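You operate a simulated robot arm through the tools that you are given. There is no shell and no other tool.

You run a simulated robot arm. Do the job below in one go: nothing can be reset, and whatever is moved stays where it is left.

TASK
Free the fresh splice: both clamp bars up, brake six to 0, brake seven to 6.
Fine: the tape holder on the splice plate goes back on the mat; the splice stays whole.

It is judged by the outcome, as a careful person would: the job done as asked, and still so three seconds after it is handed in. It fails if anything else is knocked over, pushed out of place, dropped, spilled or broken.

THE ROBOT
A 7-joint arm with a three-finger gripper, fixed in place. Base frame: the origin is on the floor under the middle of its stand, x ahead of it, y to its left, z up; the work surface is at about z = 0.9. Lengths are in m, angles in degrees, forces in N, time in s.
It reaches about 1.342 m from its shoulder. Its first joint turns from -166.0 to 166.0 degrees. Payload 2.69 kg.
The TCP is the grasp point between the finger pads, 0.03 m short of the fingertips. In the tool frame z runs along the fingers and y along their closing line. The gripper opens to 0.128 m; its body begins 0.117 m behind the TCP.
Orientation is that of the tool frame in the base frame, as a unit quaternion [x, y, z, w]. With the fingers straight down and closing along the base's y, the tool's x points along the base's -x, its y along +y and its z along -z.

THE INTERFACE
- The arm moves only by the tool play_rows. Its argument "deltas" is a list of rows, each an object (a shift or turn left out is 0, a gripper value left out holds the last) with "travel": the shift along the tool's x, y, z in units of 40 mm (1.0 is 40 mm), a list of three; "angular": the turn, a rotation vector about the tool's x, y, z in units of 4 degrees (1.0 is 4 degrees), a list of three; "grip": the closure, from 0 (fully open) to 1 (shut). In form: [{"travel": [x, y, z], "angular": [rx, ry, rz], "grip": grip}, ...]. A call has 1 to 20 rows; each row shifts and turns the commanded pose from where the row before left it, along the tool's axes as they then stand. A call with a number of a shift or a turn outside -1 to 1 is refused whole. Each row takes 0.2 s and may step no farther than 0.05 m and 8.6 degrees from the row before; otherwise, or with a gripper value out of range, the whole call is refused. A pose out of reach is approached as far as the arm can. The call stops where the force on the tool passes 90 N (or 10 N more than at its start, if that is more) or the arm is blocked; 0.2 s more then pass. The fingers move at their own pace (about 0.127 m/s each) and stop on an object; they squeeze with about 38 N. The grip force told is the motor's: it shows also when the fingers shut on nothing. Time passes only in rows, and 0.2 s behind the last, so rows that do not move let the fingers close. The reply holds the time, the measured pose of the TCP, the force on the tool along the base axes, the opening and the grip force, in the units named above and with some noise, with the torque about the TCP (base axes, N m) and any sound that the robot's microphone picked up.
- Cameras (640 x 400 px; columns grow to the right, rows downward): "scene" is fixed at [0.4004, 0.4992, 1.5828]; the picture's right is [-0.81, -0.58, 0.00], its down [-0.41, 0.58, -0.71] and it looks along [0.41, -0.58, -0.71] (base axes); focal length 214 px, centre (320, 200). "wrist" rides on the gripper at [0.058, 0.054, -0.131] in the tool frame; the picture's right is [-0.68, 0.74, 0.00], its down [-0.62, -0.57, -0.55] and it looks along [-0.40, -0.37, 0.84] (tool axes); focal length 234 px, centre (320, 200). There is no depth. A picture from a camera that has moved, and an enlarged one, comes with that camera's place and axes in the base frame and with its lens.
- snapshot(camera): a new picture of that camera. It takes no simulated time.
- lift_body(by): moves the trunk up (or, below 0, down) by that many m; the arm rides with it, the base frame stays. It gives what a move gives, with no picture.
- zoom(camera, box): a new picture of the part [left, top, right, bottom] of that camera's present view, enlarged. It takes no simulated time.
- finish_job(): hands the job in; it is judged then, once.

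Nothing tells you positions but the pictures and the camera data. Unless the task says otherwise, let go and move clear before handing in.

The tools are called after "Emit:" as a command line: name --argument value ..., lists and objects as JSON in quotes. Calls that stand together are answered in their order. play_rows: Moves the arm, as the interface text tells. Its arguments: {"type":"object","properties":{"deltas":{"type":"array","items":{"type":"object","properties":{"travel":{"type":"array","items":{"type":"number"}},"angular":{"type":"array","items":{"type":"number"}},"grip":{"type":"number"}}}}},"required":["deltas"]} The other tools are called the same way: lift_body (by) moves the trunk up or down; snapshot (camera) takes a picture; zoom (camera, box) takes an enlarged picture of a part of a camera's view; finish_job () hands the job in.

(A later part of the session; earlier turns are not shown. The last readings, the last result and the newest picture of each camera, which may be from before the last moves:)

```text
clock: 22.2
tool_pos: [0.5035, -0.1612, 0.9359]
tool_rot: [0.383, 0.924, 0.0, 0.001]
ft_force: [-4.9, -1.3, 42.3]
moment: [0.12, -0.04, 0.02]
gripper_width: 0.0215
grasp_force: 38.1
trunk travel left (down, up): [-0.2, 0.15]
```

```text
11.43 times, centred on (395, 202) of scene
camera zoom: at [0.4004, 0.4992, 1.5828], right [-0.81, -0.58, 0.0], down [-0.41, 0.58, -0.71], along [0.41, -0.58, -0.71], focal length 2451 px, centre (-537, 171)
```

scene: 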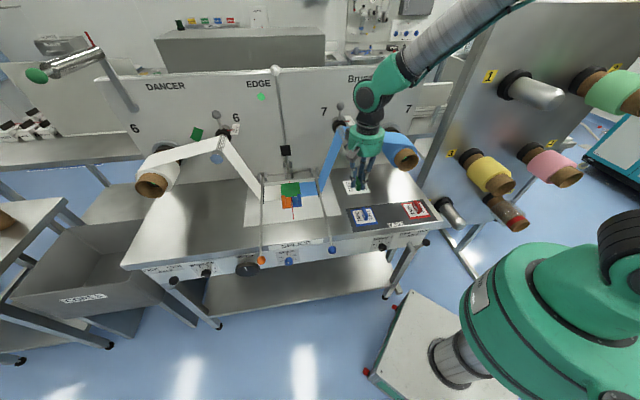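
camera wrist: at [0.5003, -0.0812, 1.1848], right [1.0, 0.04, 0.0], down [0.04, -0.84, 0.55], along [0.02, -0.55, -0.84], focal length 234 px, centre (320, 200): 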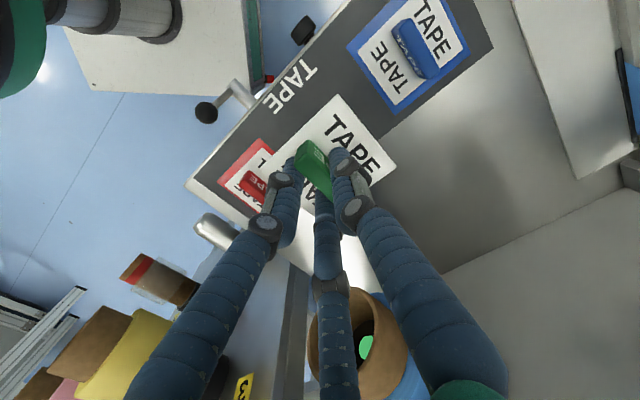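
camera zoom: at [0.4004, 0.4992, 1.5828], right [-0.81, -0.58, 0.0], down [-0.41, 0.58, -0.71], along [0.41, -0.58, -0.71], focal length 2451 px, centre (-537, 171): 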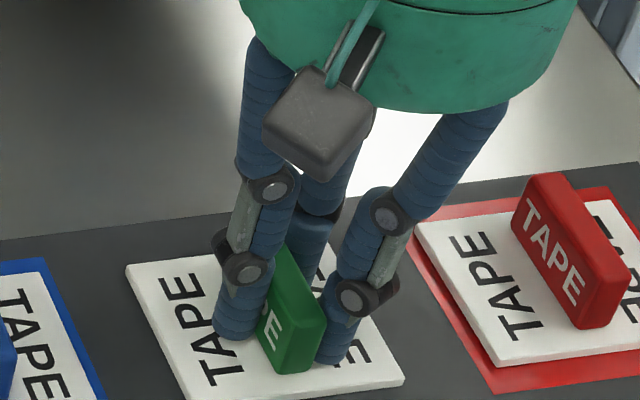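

The card is seated (contact force rising). I'll relieve the push slightly, open modestly and rise straight up.

Emit:
play_rows --deltas '[{"travel": [0, 0, -0.06]}, {}, {"grip": 0.75}, {"grip": 0.65}, {"grip": 0.6}, {}, {"travel": [0, 0, -0.3]}, {"travel": [0, 0, -0.8]}, {"travel": [0, 0, -0.9]}, {"travel": [0, 0, -0.9]}, {"travel": [0, 0, -0.9]}]'

Emit:
zoom --camera "scene" --box '[340, 165, 440, 235]'

Emit:
snapshot --camera "wrist"

```text
clock: 24.6
tool_pos: [0.5024, -0.1599, 1.0904]
tool_rot: [0.383, 0.924, 0.0, 0.0]
ft_force: [0.3, 0.1, -0.6]
moment: [-0.02, 0.02, -0.03]
gripper_width: 0.0511
grasp_force: 0.1
trunk travel left (down, up): [-0.2, 0.15]
```

```text
5.71 times, centred on (390, 200) of scene
camera zoom: at [0.4004, 0.4992, 1.5828], right [-0.81, -0.58, 0.0], down [-0.41, 0.58, -0.71], along [0.41, -0.58, -0.71], focal length 1226 px, centre (-80, 200)
```

zoom: 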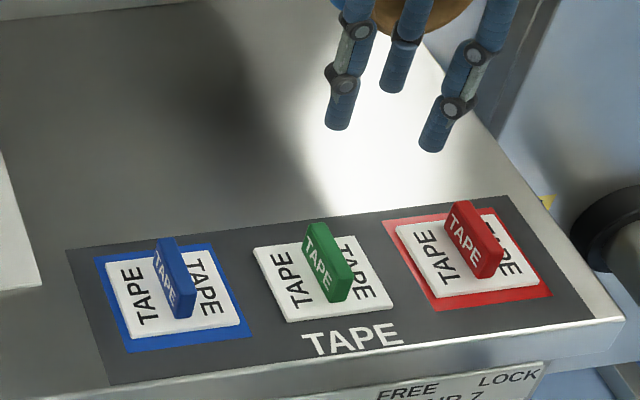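

```text
taken
camera wrist: at [0.5001, -0.081, 1.2202], right [1.0, 0.04, 0.0], down [0.04, -0.84, 0.55], along [0.02, -0.55, -0.84], focal length 234 px, centre (320, 200)
```

wrist: 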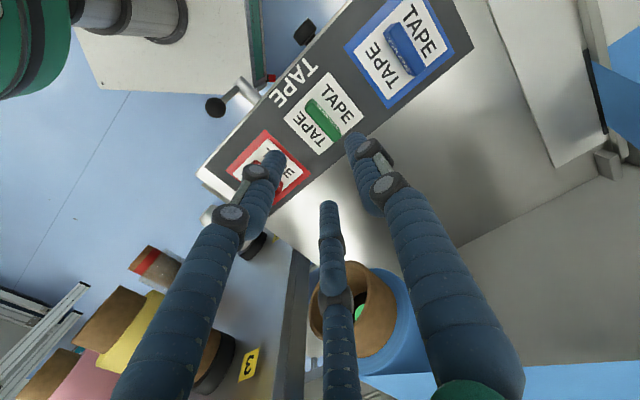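

The holder is back on the mat between the other two and the splice tape is in place. From the scene zoom geometry both brake pointers read about 2 (27° per unit, 0 at lower left). Next I'll study the front panel around brake 6 before turning the gripper horizontal.

Emit:
zoom --camera "scene" --box '[130, 240, 280, 330]'

Emit:
zoom --camera "scene" --box '[340, 220, 500, 400]'

Emit:
zoom --camera "scene" --box '[440, 180, 640, 400]'

```text
4.27 times, centred on (205, 285) of scene
camera zoom: at [0.4004, 0.4992, 1.5828], right [-0.81, -0.58, 0.0], down [-0.41, 0.58, -0.71], along [0.41, -0.58, -0.71], focal length 915 px, centre (811, -163)
```

zoom: 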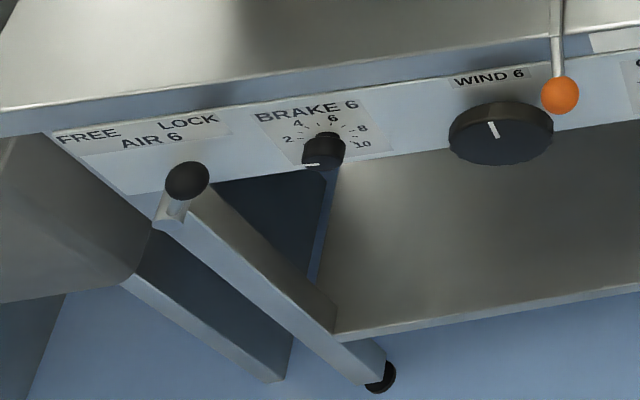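

```text
2.22 times, centred on (420, 310) of scene
camera zoom: at [0.4004, 0.4992, 1.5828], right [-0.81, -0.58, 0.0], down [-0.41, 0.58, -0.71], along [0.41, -0.58, -0.71], focal length 477 px, centre (98, -44)
```

zoom: 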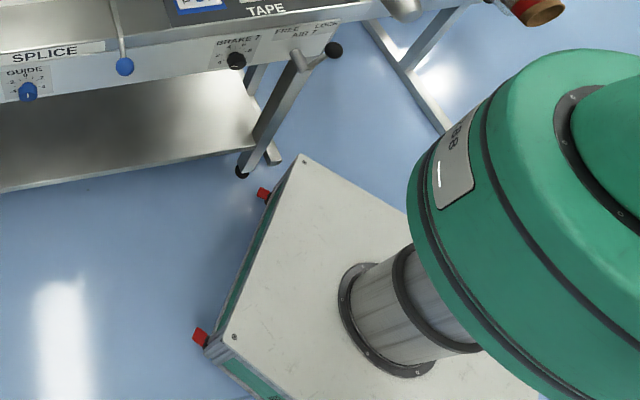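

```text
1.82 times, centred on (540, 290) of scene
camera zoom: at [0.4004, 0.4992, 1.5828], right [-0.81, -0.58, 0.0], down [-0.41, 0.58, -0.71], along [0.41, -0.58, -0.71], focal length 390 px, centre (-80, 36)
```

zoom: 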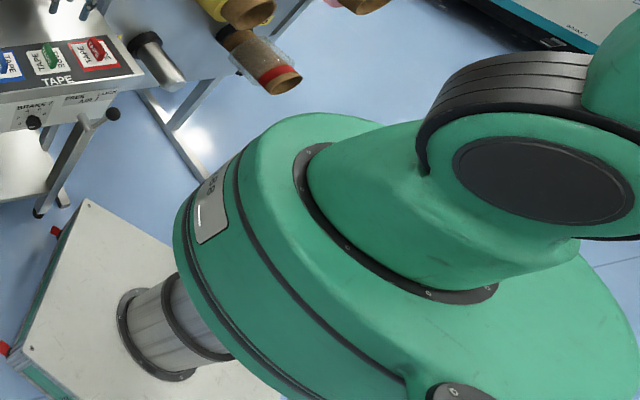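

I now have the panel layout: the AIR 6 lever ball is up-left of brake 6 and the WIND 6 wheel is to its right. I'll travel high along the bench front toward s≈0.85 before pitching the gripper to horizontal.

Emit:
play_rows --deltas '[{"travel": [0, 0, -0.9]}, {"travel": [0.2, 0.3, -0.9]}, {"travel": [0.25, 0.9, -0.3]}, {"travel": [0.25, 0.9, -0.3]}, {"travel": [0.25, 0.9, -0.3]}, {"travel": [0.25, 0.9, -0.3]}, {"travel": [0.25, 0.9, -0.3]}, {"travel": [0.25, 0.9, -0.3]}, {"travel": [0.25, 0.9, -0.3]}, {"travel": [0.25, 0.9, 0]}, {"travel": [0.25, 0.9, 0]}, {"travel": [0.25, 0.9, 0]}, {"travel": [0.25, 0.9, 0]}, {"travel": [0.25, 0.9, 0]}, {"travel": [0.25, 0.9, 0]}, {"travel": [0.25, 0.9, 0]}, {"travel": [0.25, 0.9, 0]}, {"travel": [0.25, 0.9, 0]}]'

Emit:
snapshot --camera "scene"

```text
clock: 28.4
tool_pos: [0.8027, 0.3765, 1.242]
tool_rot: [0.382, 0.924, -0.001, -0.001]
ft_force: [0.1, 0.2, -0.5]
moment: [-0.03, 0.01, -0.03]
gripper_width: 0.051
grasp_force: 0.1
trunk travel left (down, up): [-0.2, 0.15]
```

```text
taken
```

scene: 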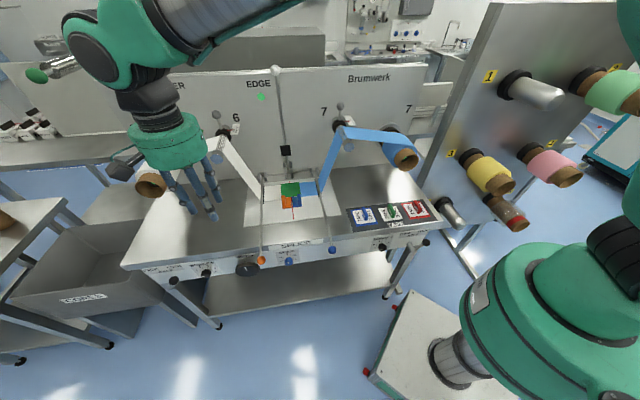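

I'm at s≈0.83, b≈0.30, z=1.24. Now I'll pitch the gripper about its y-axis by 48° first and look at the panel.

Emit:
play_rows --deltas '[{"angular": [0, -1, 0]}, {"angular": [0, -1, 0]}, {"angular": [0, -1, 0]}, {"angular": [0, -1, 0]}, {"angular": [0, -1, 0]}, {"angular": [0, -1, 0]}, {"angular": [0, -1, 0]}, {"angular": [0, -1, 0]}, {"angular": [0, -1, 0]}, {"angular": [0, -1, 0]}, {"angular": [0, -1, 0]}, {"angular": [0, -1, 0]}]'

Emit:
snapshot --camera "scene"

Emit:
snapshot --camera "wrist"

```text
clock: 31.0
tool_pos: [0.7991, 0.3754, 1.246]
tool_rot: [0.35, 0.844, -0.156, 0.376]
ft_force: [-0.2, 0.4, 0.5]
moment: [0.0, 0.0, -0.03]
gripper_width: 0.0512
grasp_force: 0.0
trunk travel left (down, up): [-0.2, 0.15]
```

```text
taken
```

scene: 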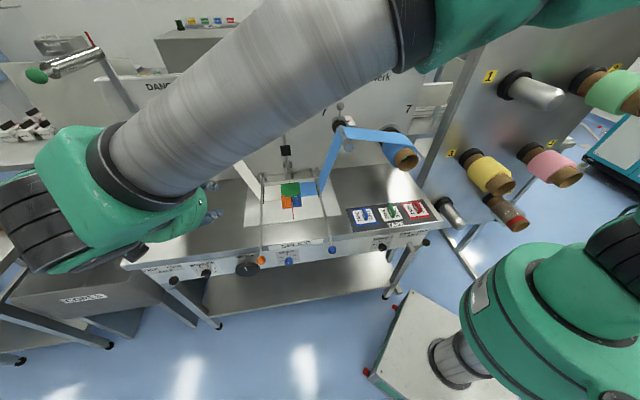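

```text
taken
camera wrist: at [0.7417, 0.5097, 1.2891], right [0.84, 0.2, 0.5], down [-0.4, -0.4, 0.82], along [0.37, -0.89, -0.26], focal length 234 px, centre (320, 200)
```

wrist: 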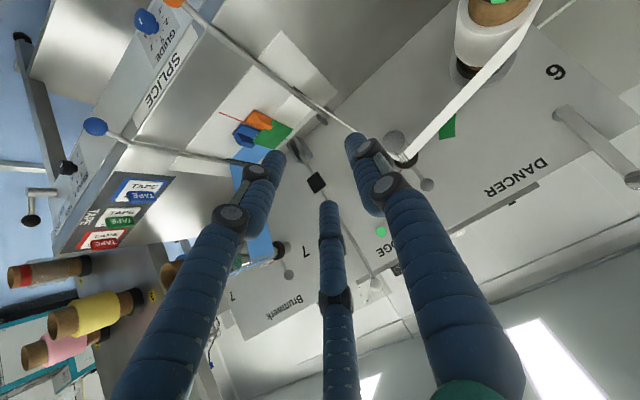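

The pitch is working as expected. I'll finish the remaining 42° so the tool points straight at the panel direction.

Emit:
play_rows --deltas '[{"angular": [0, -1, 0]}, {"angular": [0, -1, 0]}, {"angular": [0, -1, 0]}, {"angular": [0, -1, 0]}, {"angular": [0, -1, 0]}, {"angular": [0, -1, 0]}, {"angular": [0, -1, 0]}, {"angular": [0, -1, 0]}, {"angular": [0, -1, 0]}, {"angular": [0, -1, 0]}, {"angular": [0, -0.5, 0]}, {}]'

Emit:
snapshot --camera "scene"

Emit:
snapshot --camera "wrist"

```text
clock: 33.6
tool_pos: [0.8011, 0.3748, 1.2468]
tool_rot: [0.271, 0.653, -0.271, 0.653]
ft_force: [-0.1, -0.2, -0.1]
moment: [-0.01, 0.0, 0.0]
gripper_width: 0.0513
grasp_force: 0.1
trunk travel left (down, up): [-0.2, 0.15]
```

```text
taken
```

scene: 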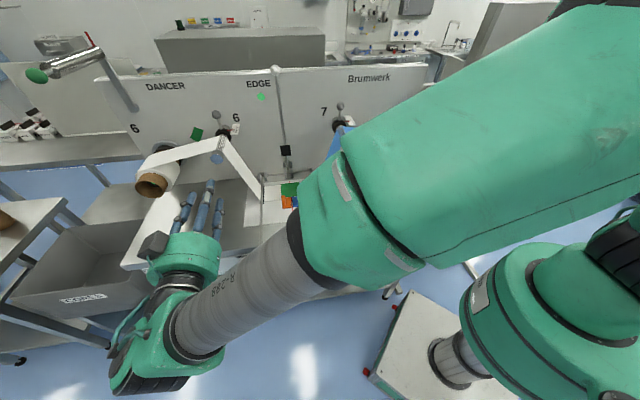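

```text
taken
camera wrist: at [0.746, 0.5055, 1.1864], right [0.52, 0.52, 0.68], down [-0.79, -0.01, 0.62], along [0.33, -0.85, 0.4], focal length 234 px, centre (320, 200)
```

wrist: 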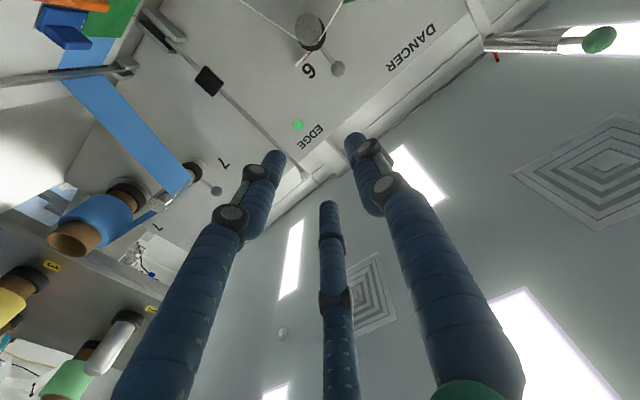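

The gripper now points straight at the bench (tool z along b). I'll back off to b≈0.20, move to s≈1.0 and come down in front of brake 6, stopping above to look.

Emit:
play_rows --deltas '[{"travel": [0, 0.4, -0.8]}, {"travel": [0, 0.4, -0.8]}, {"travel": [0, 0.4, -0.8]}, {"travel": [0.9, 0.3, 0]}, {"travel": [0.9, 0.3, 0]}, {"travel": [0.9, 0.3, 0]}, {"travel": [0.9, 0.3, 0]}, {"travel": [0.9, 0.3, 0]}, {"travel": [0.9, 0.3, 0]}, {"travel": [0.9, 0.3, 0]}, {"travel": [0.9, 0.3, 0]}, {}]'

Emit:
snapshot --camera "scene"

Emit:
snapshot --camera "wrist"

```text
clock: 36.2
tool_pos: [0.8302, 0.5434, 0.9552]
tool_rot: [0.27, 0.654, -0.271, 0.653]
ft_force: [0.7, 0.5, -0.9]
moment: [-0.08, -0.06, -0.05]
gripper_width: 0.0512
grasp_force: 0.0
trunk travel left (down, up): [-0.2, 0.15]
```

```text
taken
```

scene: 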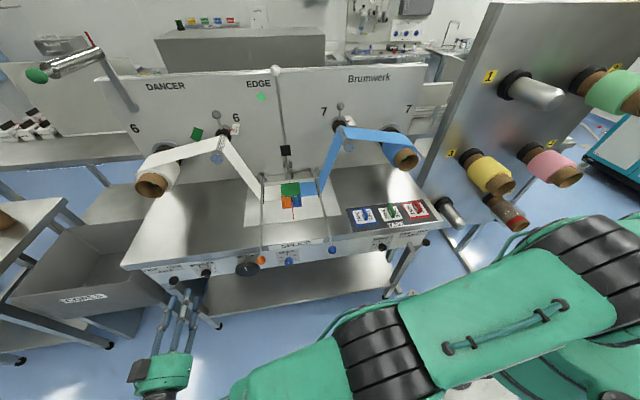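

```text
taken
camera wrist: at [0.7778, 0.6751, 0.8953], right [0.52, 0.52, 0.68], down [-0.79, -0.01, 0.62], along [0.33, -0.85, 0.4], focal length 234 px, centre (320, 200)
```

wrist: 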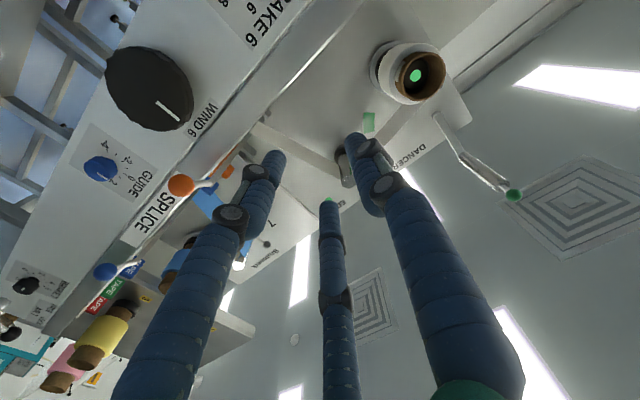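

Brake 6 is just coming into the wrist view at the upper edge. I'll lower to about knob height to see the dial squarely.

Emit:
play_rows --deltas '[{"travel": [0.9, 0.2, 0]}, {"travel": [0.9, 0.2, 0]}, {"travel": [0.9, 0.2, 0]}, {"travel": [0.7, 0.05, 0]}, {}]'

Emit:
snapshot --camera "wrist"

Emit:
zoom --camera "scene" --box '[120, 240, 280, 360]'

```text
clock: 37.4
tool_pos: [0.8449, 0.5558, 0.8209]
tool_rot: [0.268, 0.654, -0.272, 0.653]
ft_force: [-0.7, 0.5, -2.7]
moment: [-0.33, -0.29, 0.02]
gripper_width: 0.0511
grasp_force: 0.1
out of reach, approached as far as the arm can: row 4
trunk travel left (down, up): [-0.2, 0.15]
```

```text
taken
camera wrist: at [0.7908, 0.6873, 0.7619], right [0.52, 0.52, 0.67], down [-0.79, -0.01, 0.62], along [0.33, -0.85, 0.41], focal length 234 px, centre (320, 200)
```

wrist: 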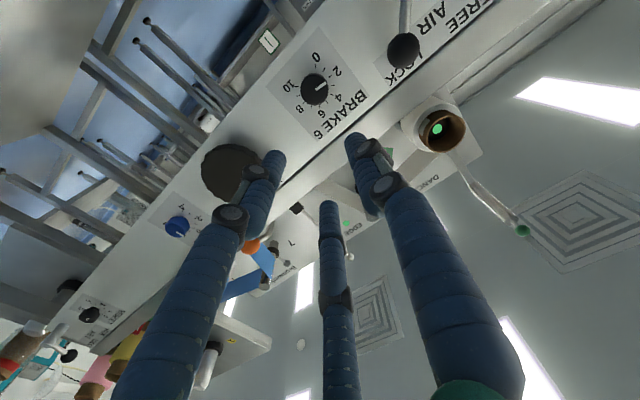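

```text
3.33 times, centred on (200, 300) of scene
camera zoom: at [0.4004, 0.4992, 1.5828], right [-0.81, -0.58, 0.0], down [-0.41, 0.58, -0.71], along [0.41, -0.58, -0.71], focal length 715 px, centre (720, -133)
```

zoom: 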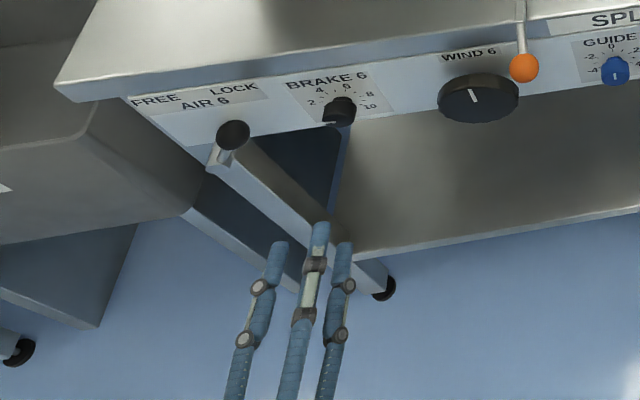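

The dial is well visible, but the arm is at its reach limit here, so I'll lower the trunk. First a zoom of the dial for an exact reading.

Emit:
zoom --camera "wrist" --box '[264, 40, 384, 140]'

Emit:
zoom --camera "wrist" --box '[60, 280, 140, 340]'

```text
4.00 times, centred on (324, 90) of wrist
camera zoom: at [0.7908, 0.6873, 0.7619], right [0.52, 0.52, 0.67], down [-0.79, -0.01, 0.62], along [0.33, -0.85, 0.41], focal length 937 px, centre (304, 640)
```

zoom: 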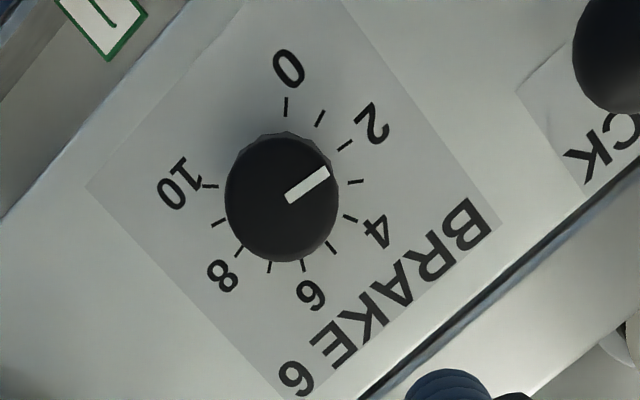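

```text
6.67 times, centred on (100, 310) of wrist
camera zoom: at [0.7908, 0.6873, 0.7619], right [0.52, 0.52, 0.67], down [-0.79, -0.01, 0.62], along [0.33, -0.85, 0.41], focal length 1561 px, centre (1787, -533)
```

zoom: 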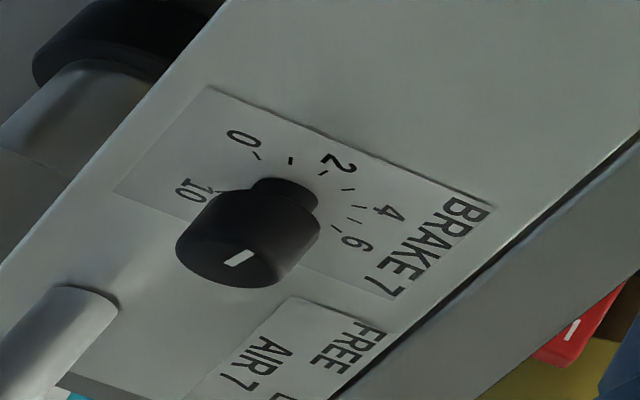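

Brake 6 reads 2, and its dial centre works out to s≈1.009, b≈0.40, z≈0.788. To gain reach I'll back slightly away from the panel and lower the trunk.

Emit:
lift_body --by -0.12

Emit:
snapshot --camera "scene"

```text
clock: 38.9
tool_pos: [0.8451, 0.5569, 0.7064]
tool_rot: [0.271, 0.653, -0.271, 0.653]
ft_force: [-0.3, 1.1, -0.3]
moment: [0.02, 0.01, 0.03]
gripper_width: 0.0511
grasp_force: 0.1
trunk travel left (down, up): [-0.08, 0.27]
```

```text
taken
```

scene: 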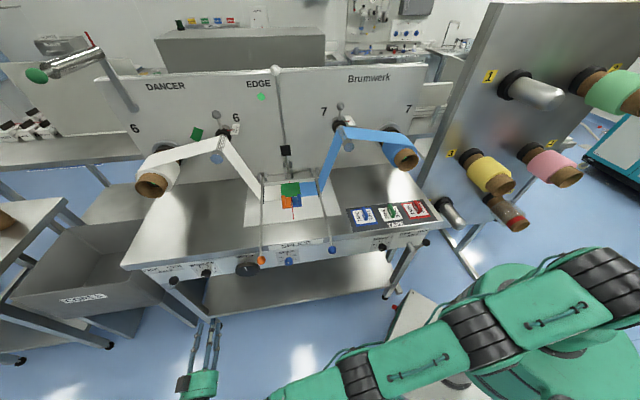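

The trunk is lower and everything else is undisturbed. I'll raise the TCP to the knob axis height, align in s, and approach to b≈0.29 to check alignment.

Emit:
play_rows --deltas '[{"travel": [-0.7, 0.15, 0], "grip": 0.53}, {"travel": [-0.7, 0.15, 0]}, {"travel": [-0.64, 0.14, 0]}, {"travel": [0, 0, 0.7]}, {"travel": [0, 0, 0.7]}, {"travel": [0, 0, 0.7]}, {}]'

Emit:
snapshot --camera "wrist"

Emit:
zoom --camera "scene" --box '[140, 240, 260, 330]'

```text
clock: 40.5
tool_pos: [0.9177, 0.5108, 0.7875]
tool_rot: [0.27, 0.654, -0.27, 0.654]
ft_force: [0.1, -0.1, 0.1]
moment: [0.01, -0.01, 0.03]
gripper_width: 0.0601
grasp_force: 0.0
trunk travel left (down, up): [-0.08, 0.27]
```

```text
taken
camera wrist: at [0.8639, 0.6423, 0.7289], right [0.52, 0.52, 0.68], down [-0.79, -0.01, 0.62], along [0.33, -0.85, 0.4], focal length 234 px, centre (320, 200)
```

wrist: 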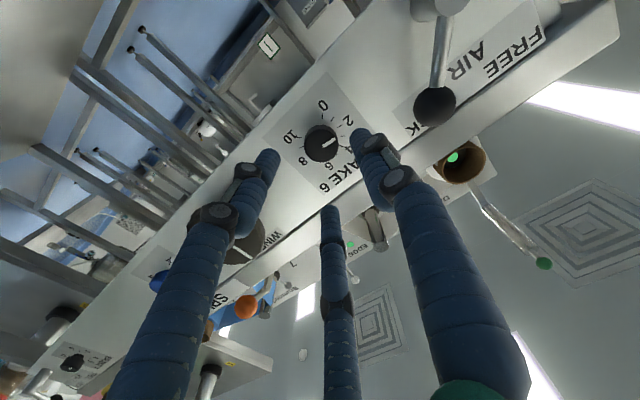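

```text
4.44 times, centred on (200, 285) of scene
camera zoom: at [0.4004, 0.4992, 1.5828], right [-0.81, -0.58, 0.0], down [-0.41, 0.58, -0.71], along [0.41, -0.58, -0.71], focal length 953 px, centre (853, -178)
```

zoom: 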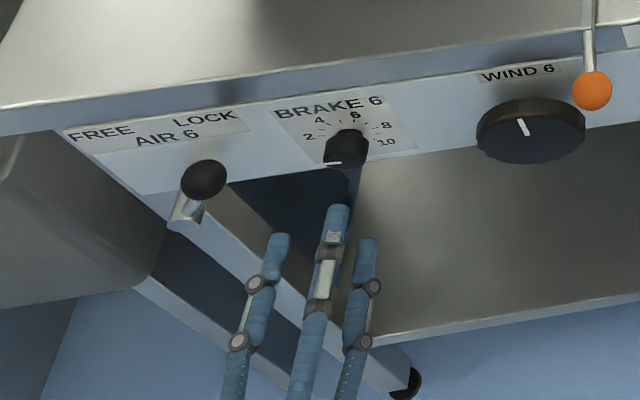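

Emit:
zoom --camera "wrist" --box '[272, 90, 372, 180]'

```text
4.44 times, centred on (322, 135) of wrist
camera zoom: at [0.8639, 0.6423, 0.7289], right [0.52, 0.52, 0.68], down [-0.79, -0.01, 0.62], along [0.33, -0.85, 0.4], focal length 1041 px, centre (311, 489)
```

zoom: 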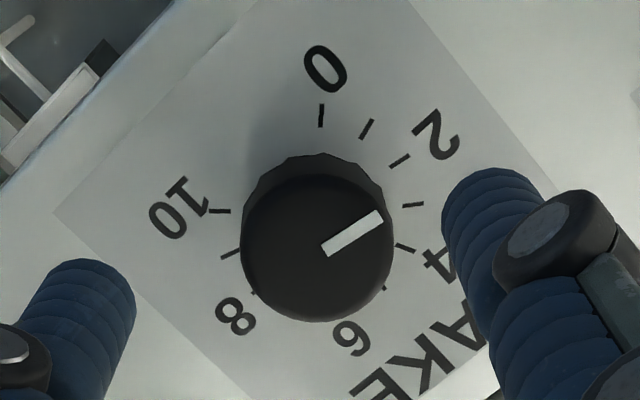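

Knob radius is about 16 mm and the tool axis is within ~2 mm of the knob axis. I'll correct 1 mm and advance until the fingertips surround the knob.

Emit:
play_rows --deltas '[{"travel": [-0.03, 0.03, 0.5]}, {"travel": [0, 0, 0.5]}, {"travel": [0, 0, 0.5]}, {}]'

Emit:
zoom --camera "wrist" --box '[232, 90, 412, 240]'

Emit:
zoom --camera "scene" --box '[165, 240, 245, 300]'

```text
clock: 41.5
tool_pos: [0.9611, 0.4683, 0.7898]
tool_rot: [0.27, 0.654, -0.27, 0.653]
ft_force: [-0.2, -0.5, 0.7]
moment: [0.01, -0.01, 0.0]
gripper_width: 0.0599
grasp_force: 0.0
trunk travel left (down, up): [-0.08, 0.27]
```

```text
2.67 times, centred on (322, 165) of wrist
camera zoom: at [0.9063, 0.5992, 0.7307], right [0.52, 0.52, 0.68], down [-0.79, -0.01, 0.62], along [0.33, -0.85, 0.4], focal length 624 px, centre (315, 293)
```

zoom: 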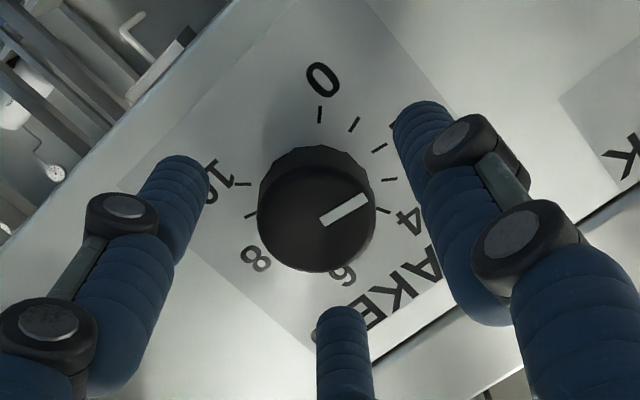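

```text
6.67 times, centred on (205, 270) of scene
camera zoom: at [0.4004, 0.4992, 1.5828], right [-0.81, -0.58, 0.0], down [-0.41, 0.58, -0.71], along [0.41, -0.58, -0.71], focal length 1430 px, centre (1087, -267)
```

zoom: 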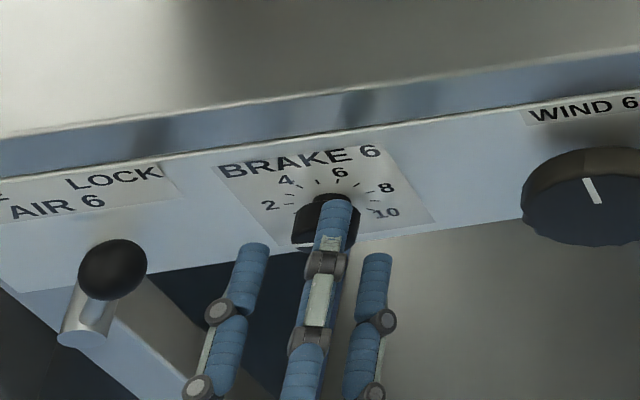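

Well centred. I'll advance another 16 mm so the fingertips wrap the knob side without touching the panel, then close.

Emit:
play_rows --deltas '[{"travel": [0, 0, 0.2]}, {"travel": [0, 0, 0.2]}, {}, {"grip": 0.65}, {"grip": 0.72}, {}]'

Emit:
zoom --camera "wrist" --box '[232, 90, 412, 240]'

Emit:
zoom --camera "scene" --box '[165, 240, 245, 300]'

```text
clock: 42.9
tool_pos: [0.9719, 0.4573, 0.7881]
tool_rot: [0.27, 0.653, -0.271, 0.653]
ft_force: [-1.1, -0.3, -0.7]
moment: [-0.02, -0.01, 0.02]
gripper_width: 0.0358
grasp_force: 0.1
trunk travel left (down, up): [-0.08, 0.27]
```

```text
2.67 times, centred on (322, 165) of wrist
camera zoom: at [0.9173, 0.5881, 0.73], right [0.52, 0.52, 0.68], down [-0.79, -0.01, 0.62], along [0.33, -0.85, 0.4], focal length 624 px, centre (315, 293)
```

zoom: 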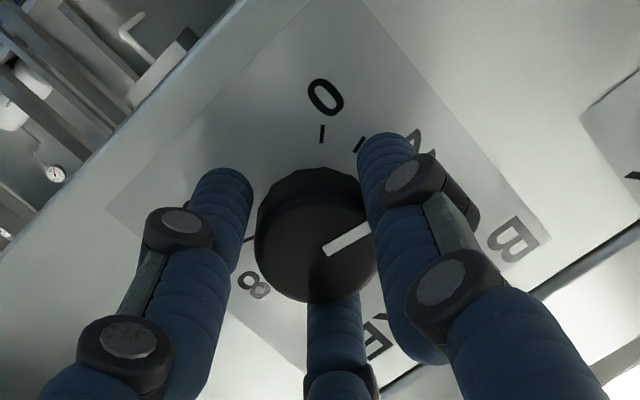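

```text
6.67 times, centred on (205, 270) of scene
camera zoom: at [0.4004, 0.4992, 1.5828], right [-0.81, -0.58, 0.0], down [-0.41, 0.58, -0.71], along [0.41, -0.58, -0.71], focal length 1430 px, centre (1087, -267)
```

zoom: 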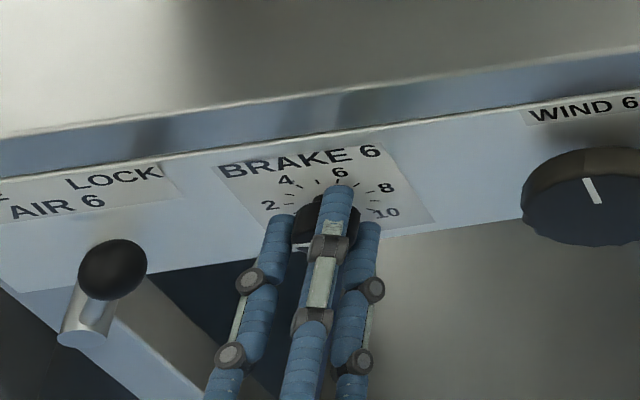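

The fingers surround the knob evenly. Closing to grip it.

Emit:
play_rows --deltas '[{"grip": 0.8}, {"grip": 1.0}, {}, {}]'

Emit:
zoom --camera "wrist" --box '[232, 90, 412, 240]'

```text
clock: 43.9
tool_pos: [0.9716, 0.4561, 0.7889]
tool_rot: [0.271, 0.652, -0.27, 0.654]
ft_force: [3.9, 0.0, 8.1]
moment: [-0.2, -0.22, -0.01]
gripper_width: 0.0323
grasp_force: 44.7
trunk travel left (down, up): [-0.08, 0.27]
```

```text
2.67 times, centred on (322, 165) of wrist
camera zoom: at [0.9175, 0.5882, 0.7313], right [0.52, 0.52, 0.68], down [-0.79, -0.01, 0.61], along [0.33, -0.85, 0.4], focal length 624 px, centre (315, 293)
```

zoom: 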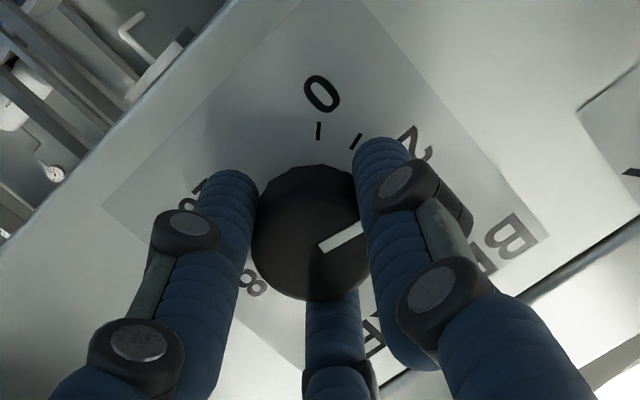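

Gripped at 32 mm. I'll turn counter-clockwise (toward 0), first by 24°, and check that the pointer follows.

Emit:
play_rows --deltas '[{"angular": [0, 0, -1]}, {"angular": [0, 0, -1]}, {"angular": [0, 0, -1]}, {"angular": [0, 0, -1]}, {"angular": [0, 0, -1]}, {"angular": [0, 0, -1]}, {}]'

Emit:
zoom --camera "wrist" --box '[232, 90, 412, 240]'

Emit:
zoom --camera "scene" --box '[165, 240, 245, 300]'

```text
clock: 45.5
tool_pos: [0.9716, 0.4565, 0.7901]
tool_rot: [0.128, 0.695, -0.4, 0.583]
ft_force: [-13.7, 2.2, 11.6]
moment: [-0.25, -0.25, -0.45]
gripper_width: 0.0323
grasp_force: 45.1
trunk travel left (down, up): [-0.08, 0.27]
```

```text
2.67 times, centred on (322, 165) of wrist
camera zoom: at [0.8974, 0.568, 0.7143], right [0.67, 0.67, 0.32], down [-0.58, 0.2, 0.79], along [0.47, -0.71, 0.52], focal length 624 px, centre (315, 293)
```

zoom: 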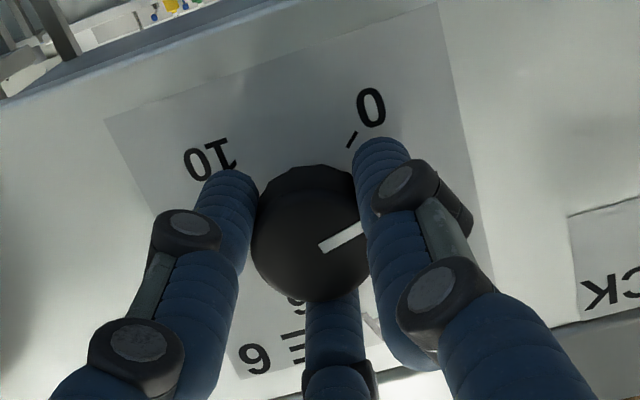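

```text
6.67 times, centred on (205, 270) of scene
camera zoom: at [0.4004, 0.4992, 1.5828], right [-0.81, -0.58, 0.0], down [-0.41, 0.58, -0.71], along [0.41, -0.58, -0.71], focal length 1430 px, centre (1087, -267)
```

zoom: 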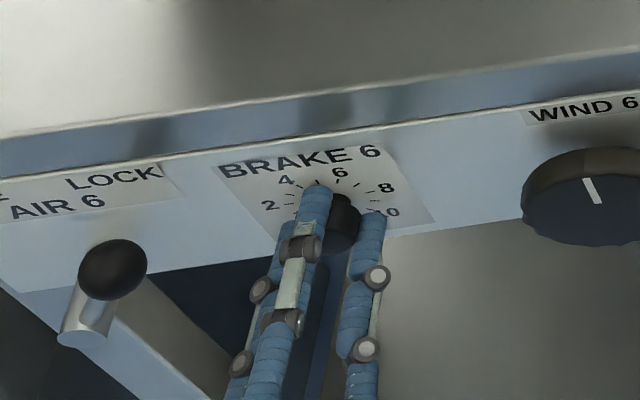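

The pointer turns with the gripper; about 30° remain to 0. I'll turn 26° more and check.

Emit:
play_rows --deltas '[{"angular": [0, 0, -1]}, {"angular": [0, 0, -1]}, {"angular": [0, 0, -1]}, {"angular": [0, 0, -1]}, {"angular": [0, 0, -1]}, {"angular": [0, 0, -1]}, {"angular": [0, 0, -0.5]}, {}]'

Emit:
zoom --camera "wrist" --box '[232, 90, 412, 240]'

```text
clock: 47.3
tool_pos: [0.9714, 0.4582, 0.7904]
tool_rot: [-0.03, 0.707, -0.522, 0.477]
ft_force: [3.3, -3.2, 9.9]
moment: [-0.28, -0.24, 0.01]
gripper_width: 0.0323
grasp_force: 44.8
trunk travel left (down, up): [-0.08, 0.27]
```

```text
2.67 times, centred on (322, 165) of wrist
camera zoom: at [0.8723, 0.543, 0.711], right [0.7, 0.7, -0.13], down [-0.31, 0.46, 0.83], along [0.64, -0.54, 0.54], focal length 624 px, centre (315, 293)
```

zoom: 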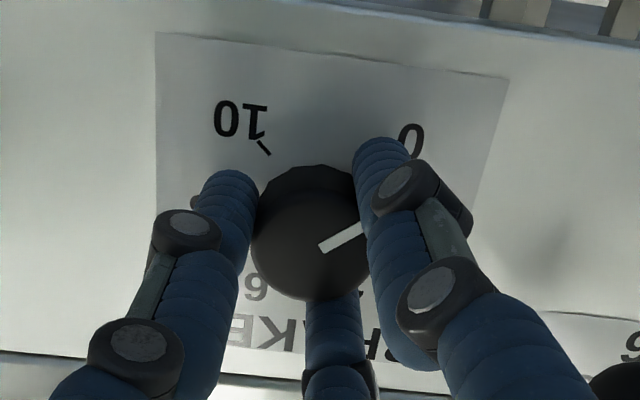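

Emit:
play_rows --deltas '[{"angular": [0, 0, -1]}, {}, {"grip": 0.8}, {"grip": 0.6}, {}, {"travel": [0, 0, -0.5]}, {"travel": [0, 0, -0.5]}, {"travel": [0, 0, -0.5]}, {"travel": [0, 0, -0.5]}, {}]'

Emit:
zoom --camera "wrist" --box '[272, 90, 372, 180]'

Emit:
zoom --camera "scene" --box '[184, 255, 232, 285]'

```text
clock: 49.5
tool_pos: [0.9156, 0.5144, 0.7884]
tool_rot: [-0.056, 0.705, -0.538, 0.46]
ft_force: [0.6, 0.4, -0.3]
moment: [0.0, -0.01, 0.0]
gripper_width: 0.0515
grasp_force: 0.1
trunk travel left (down, up): [-0.08, 0.27]
```

```text
4.44 times, centred on (322, 135) of wrist
camera zoom: at [0.8122, 0.5962, 0.711], right [0.69, 0.69, -0.2], down [-0.27, 0.51, 0.82], along [0.67, -0.51, 0.54], focal length 1041 px, centre (311, 489)
```

zoom: 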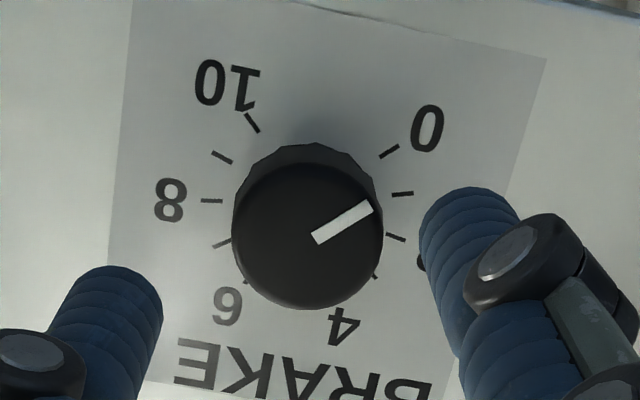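

```text
13.33 times, centred on (208, 270) of scene
camera zoom: at [0.4004, 0.4992, 1.5828], right [-0.81, -0.58, 0.0], down [-0.41, 0.58, -0.71], along [0.41, -0.58, -0.71], focal length 2860 px, centre (1813, -733)
```

zoom: 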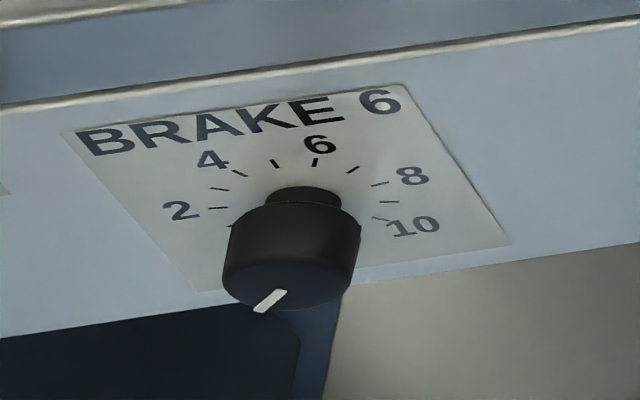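

The pointer is very near 0. I'll zoom in tightly to measure the residual.

Emit:
zoom --camera "wrist" --box '[300, 105, 350, 150]'

Emit:
zoom --camera "scene" --box '[196, 264, 220, 284]'

```text
8.89 times, centred on (325, 128) of wrist
camera zoom: at [0.8122, 0.5962, 0.711], right [0.69, 0.69, -0.2], down [-0.27, 0.51, 0.82], along [0.67, -0.51, 0.54], focal length 2082 px, centre (276, 844)
```

zoom: 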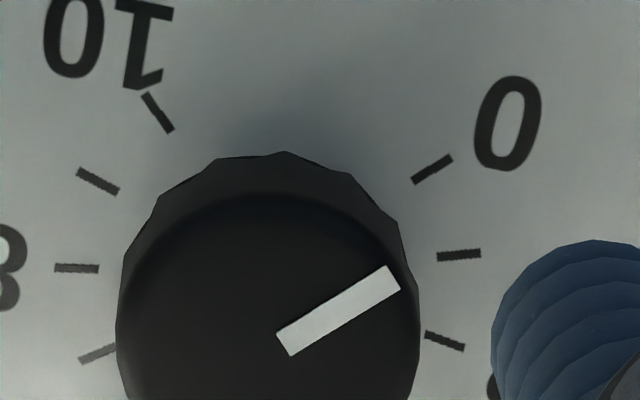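

```text
16.00 times, centred on (208, 274) of scene
camera zoom: at [0.4004, 0.4992, 1.5828], right [-0.81, -0.58, 0.0], down [-0.41, 0.58, -0.71], along [0.41, -0.58, -0.71], focal length 3432 px, centre (2112, -984)
```

zoom: 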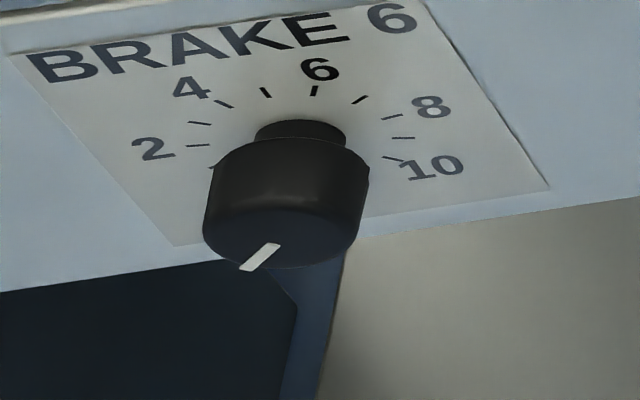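

The pointer is parallel to the 0 tick, so brake six is set to 0. Next are the clamp bars; I'll look at the orange bar's ball and rod from here to understand their shape.

Emit:
snapshot --camera "wrist"

Emit:
zoom --camera "scene" --box '[240, 160, 350, 275]'

```text
taken
camera wrist: at [0.8122, 0.5962, 0.711], right [0.69, 0.69, -0.2], down [-0.27, 0.51, 0.82], along [0.67, -0.51, 0.54], focal length 234 px, centre (320, 200)
```

wrist: 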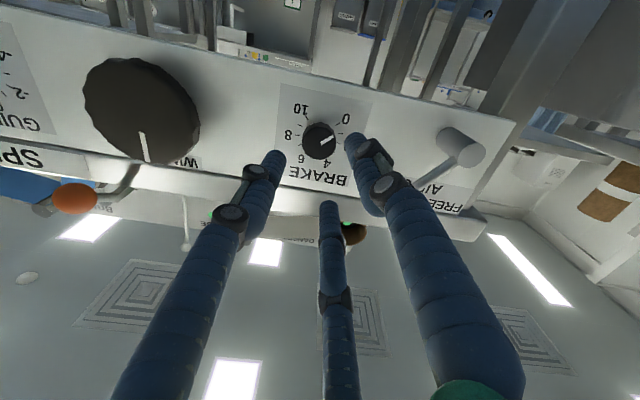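

```text
3.48 times, centred on (295, 218) of scene
camera zoom: at [0.4004, 0.4992, 1.5828], right [-0.81, -0.58, 0.0], down [-0.41, 0.58, -0.71], along [0.41, -0.58, -0.71], focal length 746 px, centre (407, 139)
```

zoom: 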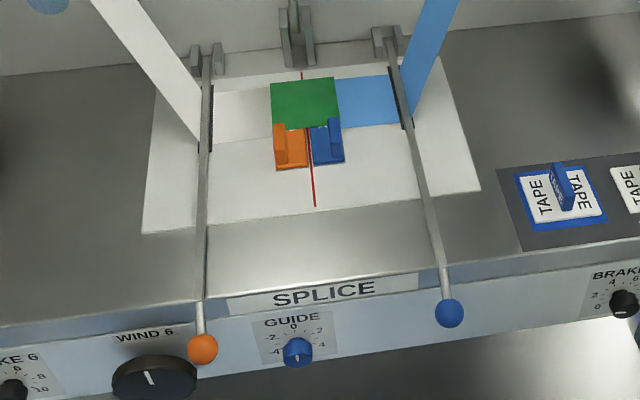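

Emit:
zoom --camera "wrist" --box '[0, 140, 160, 240]'

```text
4.00 times, centred on (80, 190) of wrist
camera zoom: at [0.8122, 0.5962, 0.711], right [0.69, 0.69, -0.2], down [-0.27, 0.51, 0.82], along [0.67, -0.51, 0.54], focal length 937 px, centre (1280, 240)
```

zoom: 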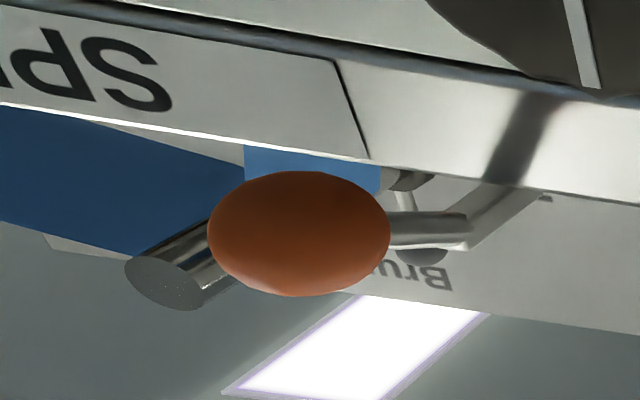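

The orange ball sits at about s=0.784, b=0.348, z=0.884 (≈31 mm dia), on a short rod sloping up 33° to the bar, with the hinge near b≈0.765, z≈0.935. I'll back off, roll the gripper so the thumb is underneath, and raise the trunk for reach.

Emit:
play_rows --deltas '[{"travel": [0, 0, -0.9]}, {"travel": [0, 0, -0.9]}, {"travel": [0, 0, -0.4]}, {"angular": [0, 0, -1]}, {"angular": [0, 0, -1]}, {"angular": [0, 0, -1]}, {"angular": [0, 0, -1]}, {"angular": [0, 0, -1]}, {"angular": [0, 0, -1]}, {"angular": [0, 0, -1]}, {"angular": [0, 0, -1]}, {"angular": [0, 0, -1]}, {}]'

Emit:
lift_body --by 0.2

Emit:
snapshot --camera "scene"

```text
clock: 52.3
tool_pos: [0.8526, 0.5749, 0.7889]
tool_rot: [0.27, -0.653, 0.654, -0.27]
ft_force: [-0.5, -0.3, -0.1]
moment: [0.04, -0.02, -0.02]
gripper_width: 0.0512
grasp_force: 0.1
trunk travel left (down, up): [-0.08, 0.27]
```

```text
clock: 54.5
tool_pos: [0.8531, 0.5747, 0.9885]
tool_rot: [-0.271, 0.653, -0.653, 0.271]
ft_force: [-0.3, 0.2, 0.5]
moment: [0.0, 0.01, -0.03]
gripper_width: 0.0512
grasp_force: 0.0
trunk travel left (down, up): [-0.28, 0.07]
```

```text
taken
```

scene: 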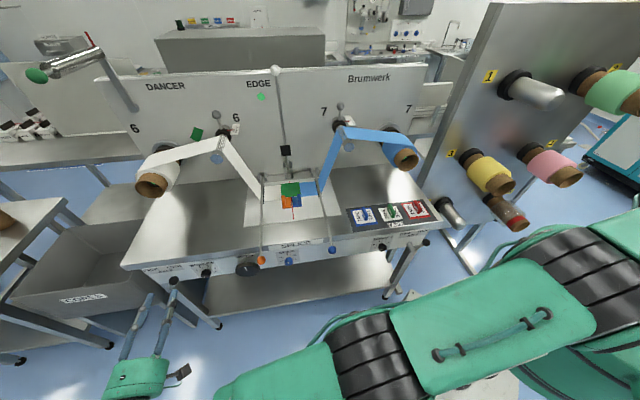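

I'm clear of the panel, thumb underneath. Now I'll move over to the orange ball's s-position, and pitch up 10° while descending.

Emit:
play_rows --deltas '[{"travel": [0.94, 0, 0]}, {"travel": [0.94, 0, 0]}, {"travel": [0.94, 0, 0]}, {"travel": [0.94, 0, 0]}, {"travel": [0.94, 0, 0]}, {"travel": [0.94, 0, 0]}, {}]'

Emit:
play_rows --deltas '[{"travel": [0, 0.5, 0], "angular": [0.5, 0, 0]}, {"travel": [0, 0.5, 0], "angular": [0.5, 0, 0]}, {"travel": [0, 0.5, 0], "angular": [0.5, 0, 0]}, {"travel": [0, 0.5, 0], "angular": [0.5, 0, 0]}, {"travel": [0, 0.5, 0], "angular": [0.5, 0, 0]}, {}, {}]'

Emit:
snapshot --camera "wrist"

Emit:
snapshot --camera "scene"

```text
clock: 56.1
tool_pos: [0.6935, 0.416, 0.9905]
tool_rot: [0.271, -0.653, 0.653, -0.27]
ft_force: [-0.3, -0.5, 0.3]
moment: [0.03, 0.01, 0.05]
gripper_width: 0.0512
grasp_force: 0.2
trunk travel left (down, up): [-0.28, 0.07]
```

```text
clock: 57.7
tool_pos: [0.699, 0.4116, 0.8892]
tool_rot: [0.246, -0.594, 0.708, -0.293]
ft_force: [0.0, -0.1, 0.7]
moment: [0.01, 0.04, 0.02]
gripper_width: 0.0513
grasp_force: 0.1
trunk travel left (down, up): [-0.28, 0.07]
```

```text
taken
camera wrist: at [0.5733, 0.4549, 0.814], right [0.57, 0.39, -0.73], down [-0.02, 0.89, 0.46], along [0.82, -0.25, 0.51], focal length 234 px, centre (320, 200)
```

wrist: 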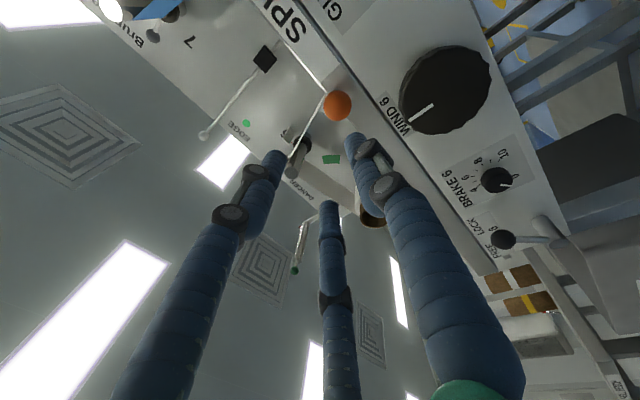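

```text
taken
```

scene: 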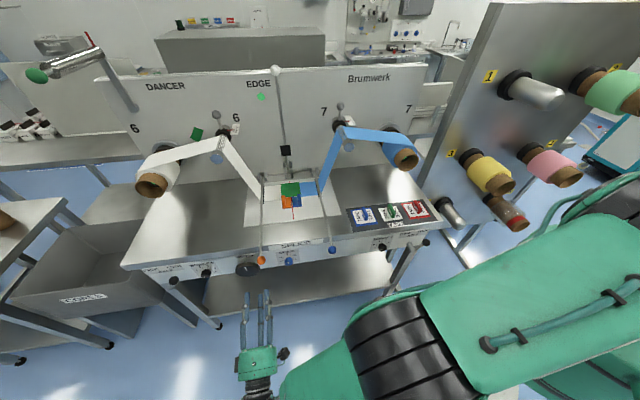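

The ball is now measured at s≈0.779, z≈0.883, b≈0.348 (turns apply after shifts, as measured). I'll align with it and advance most of the way, then check.

Emit:
play_rows --deltas '[{"travel": [0.1625, 0.79, 0]}, {"travel": [0, 0, 0.8]}, {"travel": [0, 0, 0.8]}, {"travel": [0, 0, 0.7]}, {}]'

Emit:
zoom --camera "wrist" --box '[220, 80, 420, 240]'

Emit:
zoom --camera "scene" --box '[220, 220, 320, 300]'

```text
clock: 58.9
tool_pos: [0.7607, 0.3383, 0.8726]
tool_rot: [0.245, -0.594, 0.708, -0.293]
ft_force: [0.7, -0.6, 0.2]
moment: [0.01, -0.03, 0.04]
gripper_width: 0.0513
grasp_force: 0.0
trunk travel left (down, up): [-0.28, 0.07]
```

```text
2.50 times, centred on (320, 160) of wrist
camera zoom: at [0.6363, 0.3814, 0.7969], right [0.57, 0.39, -0.73], down [-0.02, 0.89, 0.46], along [0.82, -0.25, 0.51], focal length 585 px, centre (320, 300)
```

zoom: 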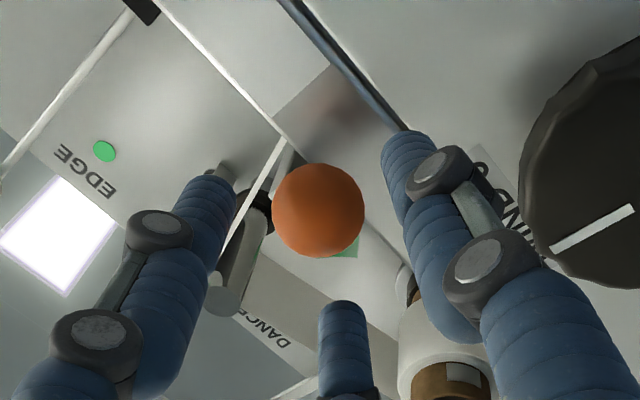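

```text
5.00 times, centred on (270, 260) of scene
camera zoom: at [0.4004, 0.4992, 1.5828], right [-0.81, -0.58, 0.0], down [-0.41, 0.58, -0.71], along [0.41, -0.58, -0.71], focal length 1072 px, centre (570, -100)
```

zoom: 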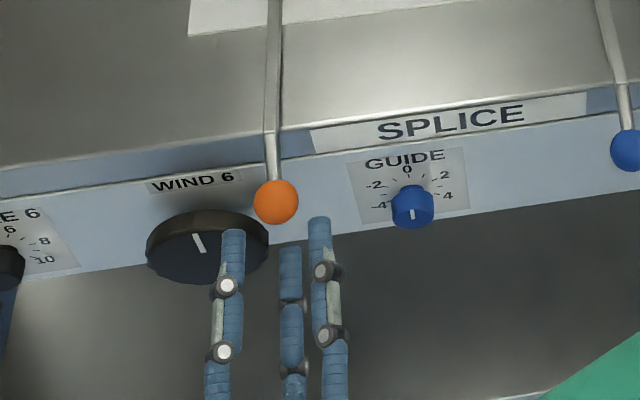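

The ball is centred between the fingers, 45–50 mm ahead. I'll advance 44 mm and close on it.

Emit:
play_rows --deltas '[{"travel": [0, 0, 0.6]}, {"travel": [0, 0, 0.5]}, {}]'

Emit:
zoom --camera "wrist" --box '[220, 80, 420, 240]'

Emit:
zoom --camera "scene" --box '[235, 240, 291, 284]'

```text
clock: 59.7
tool_pos: [0.7914, 0.3061, 0.8794]
tool_rot: [0.246, -0.593, 0.708, -0.293]
ft_force: [-1.4, -0.3, 0.1]
moment: [0.0, 0.01, 0.01]
gripper_width: 0.0514
grasp_force: 0.0
trunk travel left (down, up): [-0.28, 0.07]
```

```text
2.50 times, centred on (320, 160) of wrist
camera zoom: at [0.6673, 0.3508, 0.8039], right [0.57, 0.39, -0.73], down [-0.02, 0.89, 0.46], along [0.82, -0.25, 0.51], focal length 585 px, centre (320, 300)
```

zoom: 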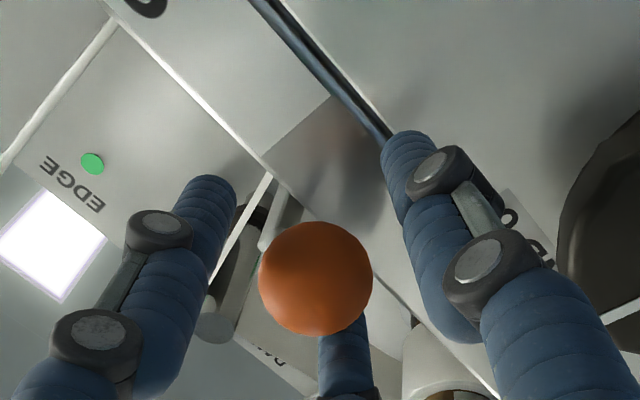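

```text
9.09 times, centred on (263, 262) of scene
camera zoom: at [0.4004, 0.4992, 1.5828], right [-0.81, -0.58, 0.0], down [-0.41, 0.58, -0.71], along [0.41, -0.58, -0.71], focal length 1950 px, centre (838, -364)
```

zoom: 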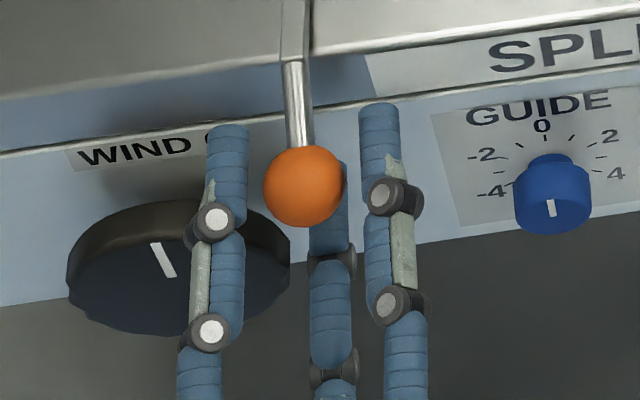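

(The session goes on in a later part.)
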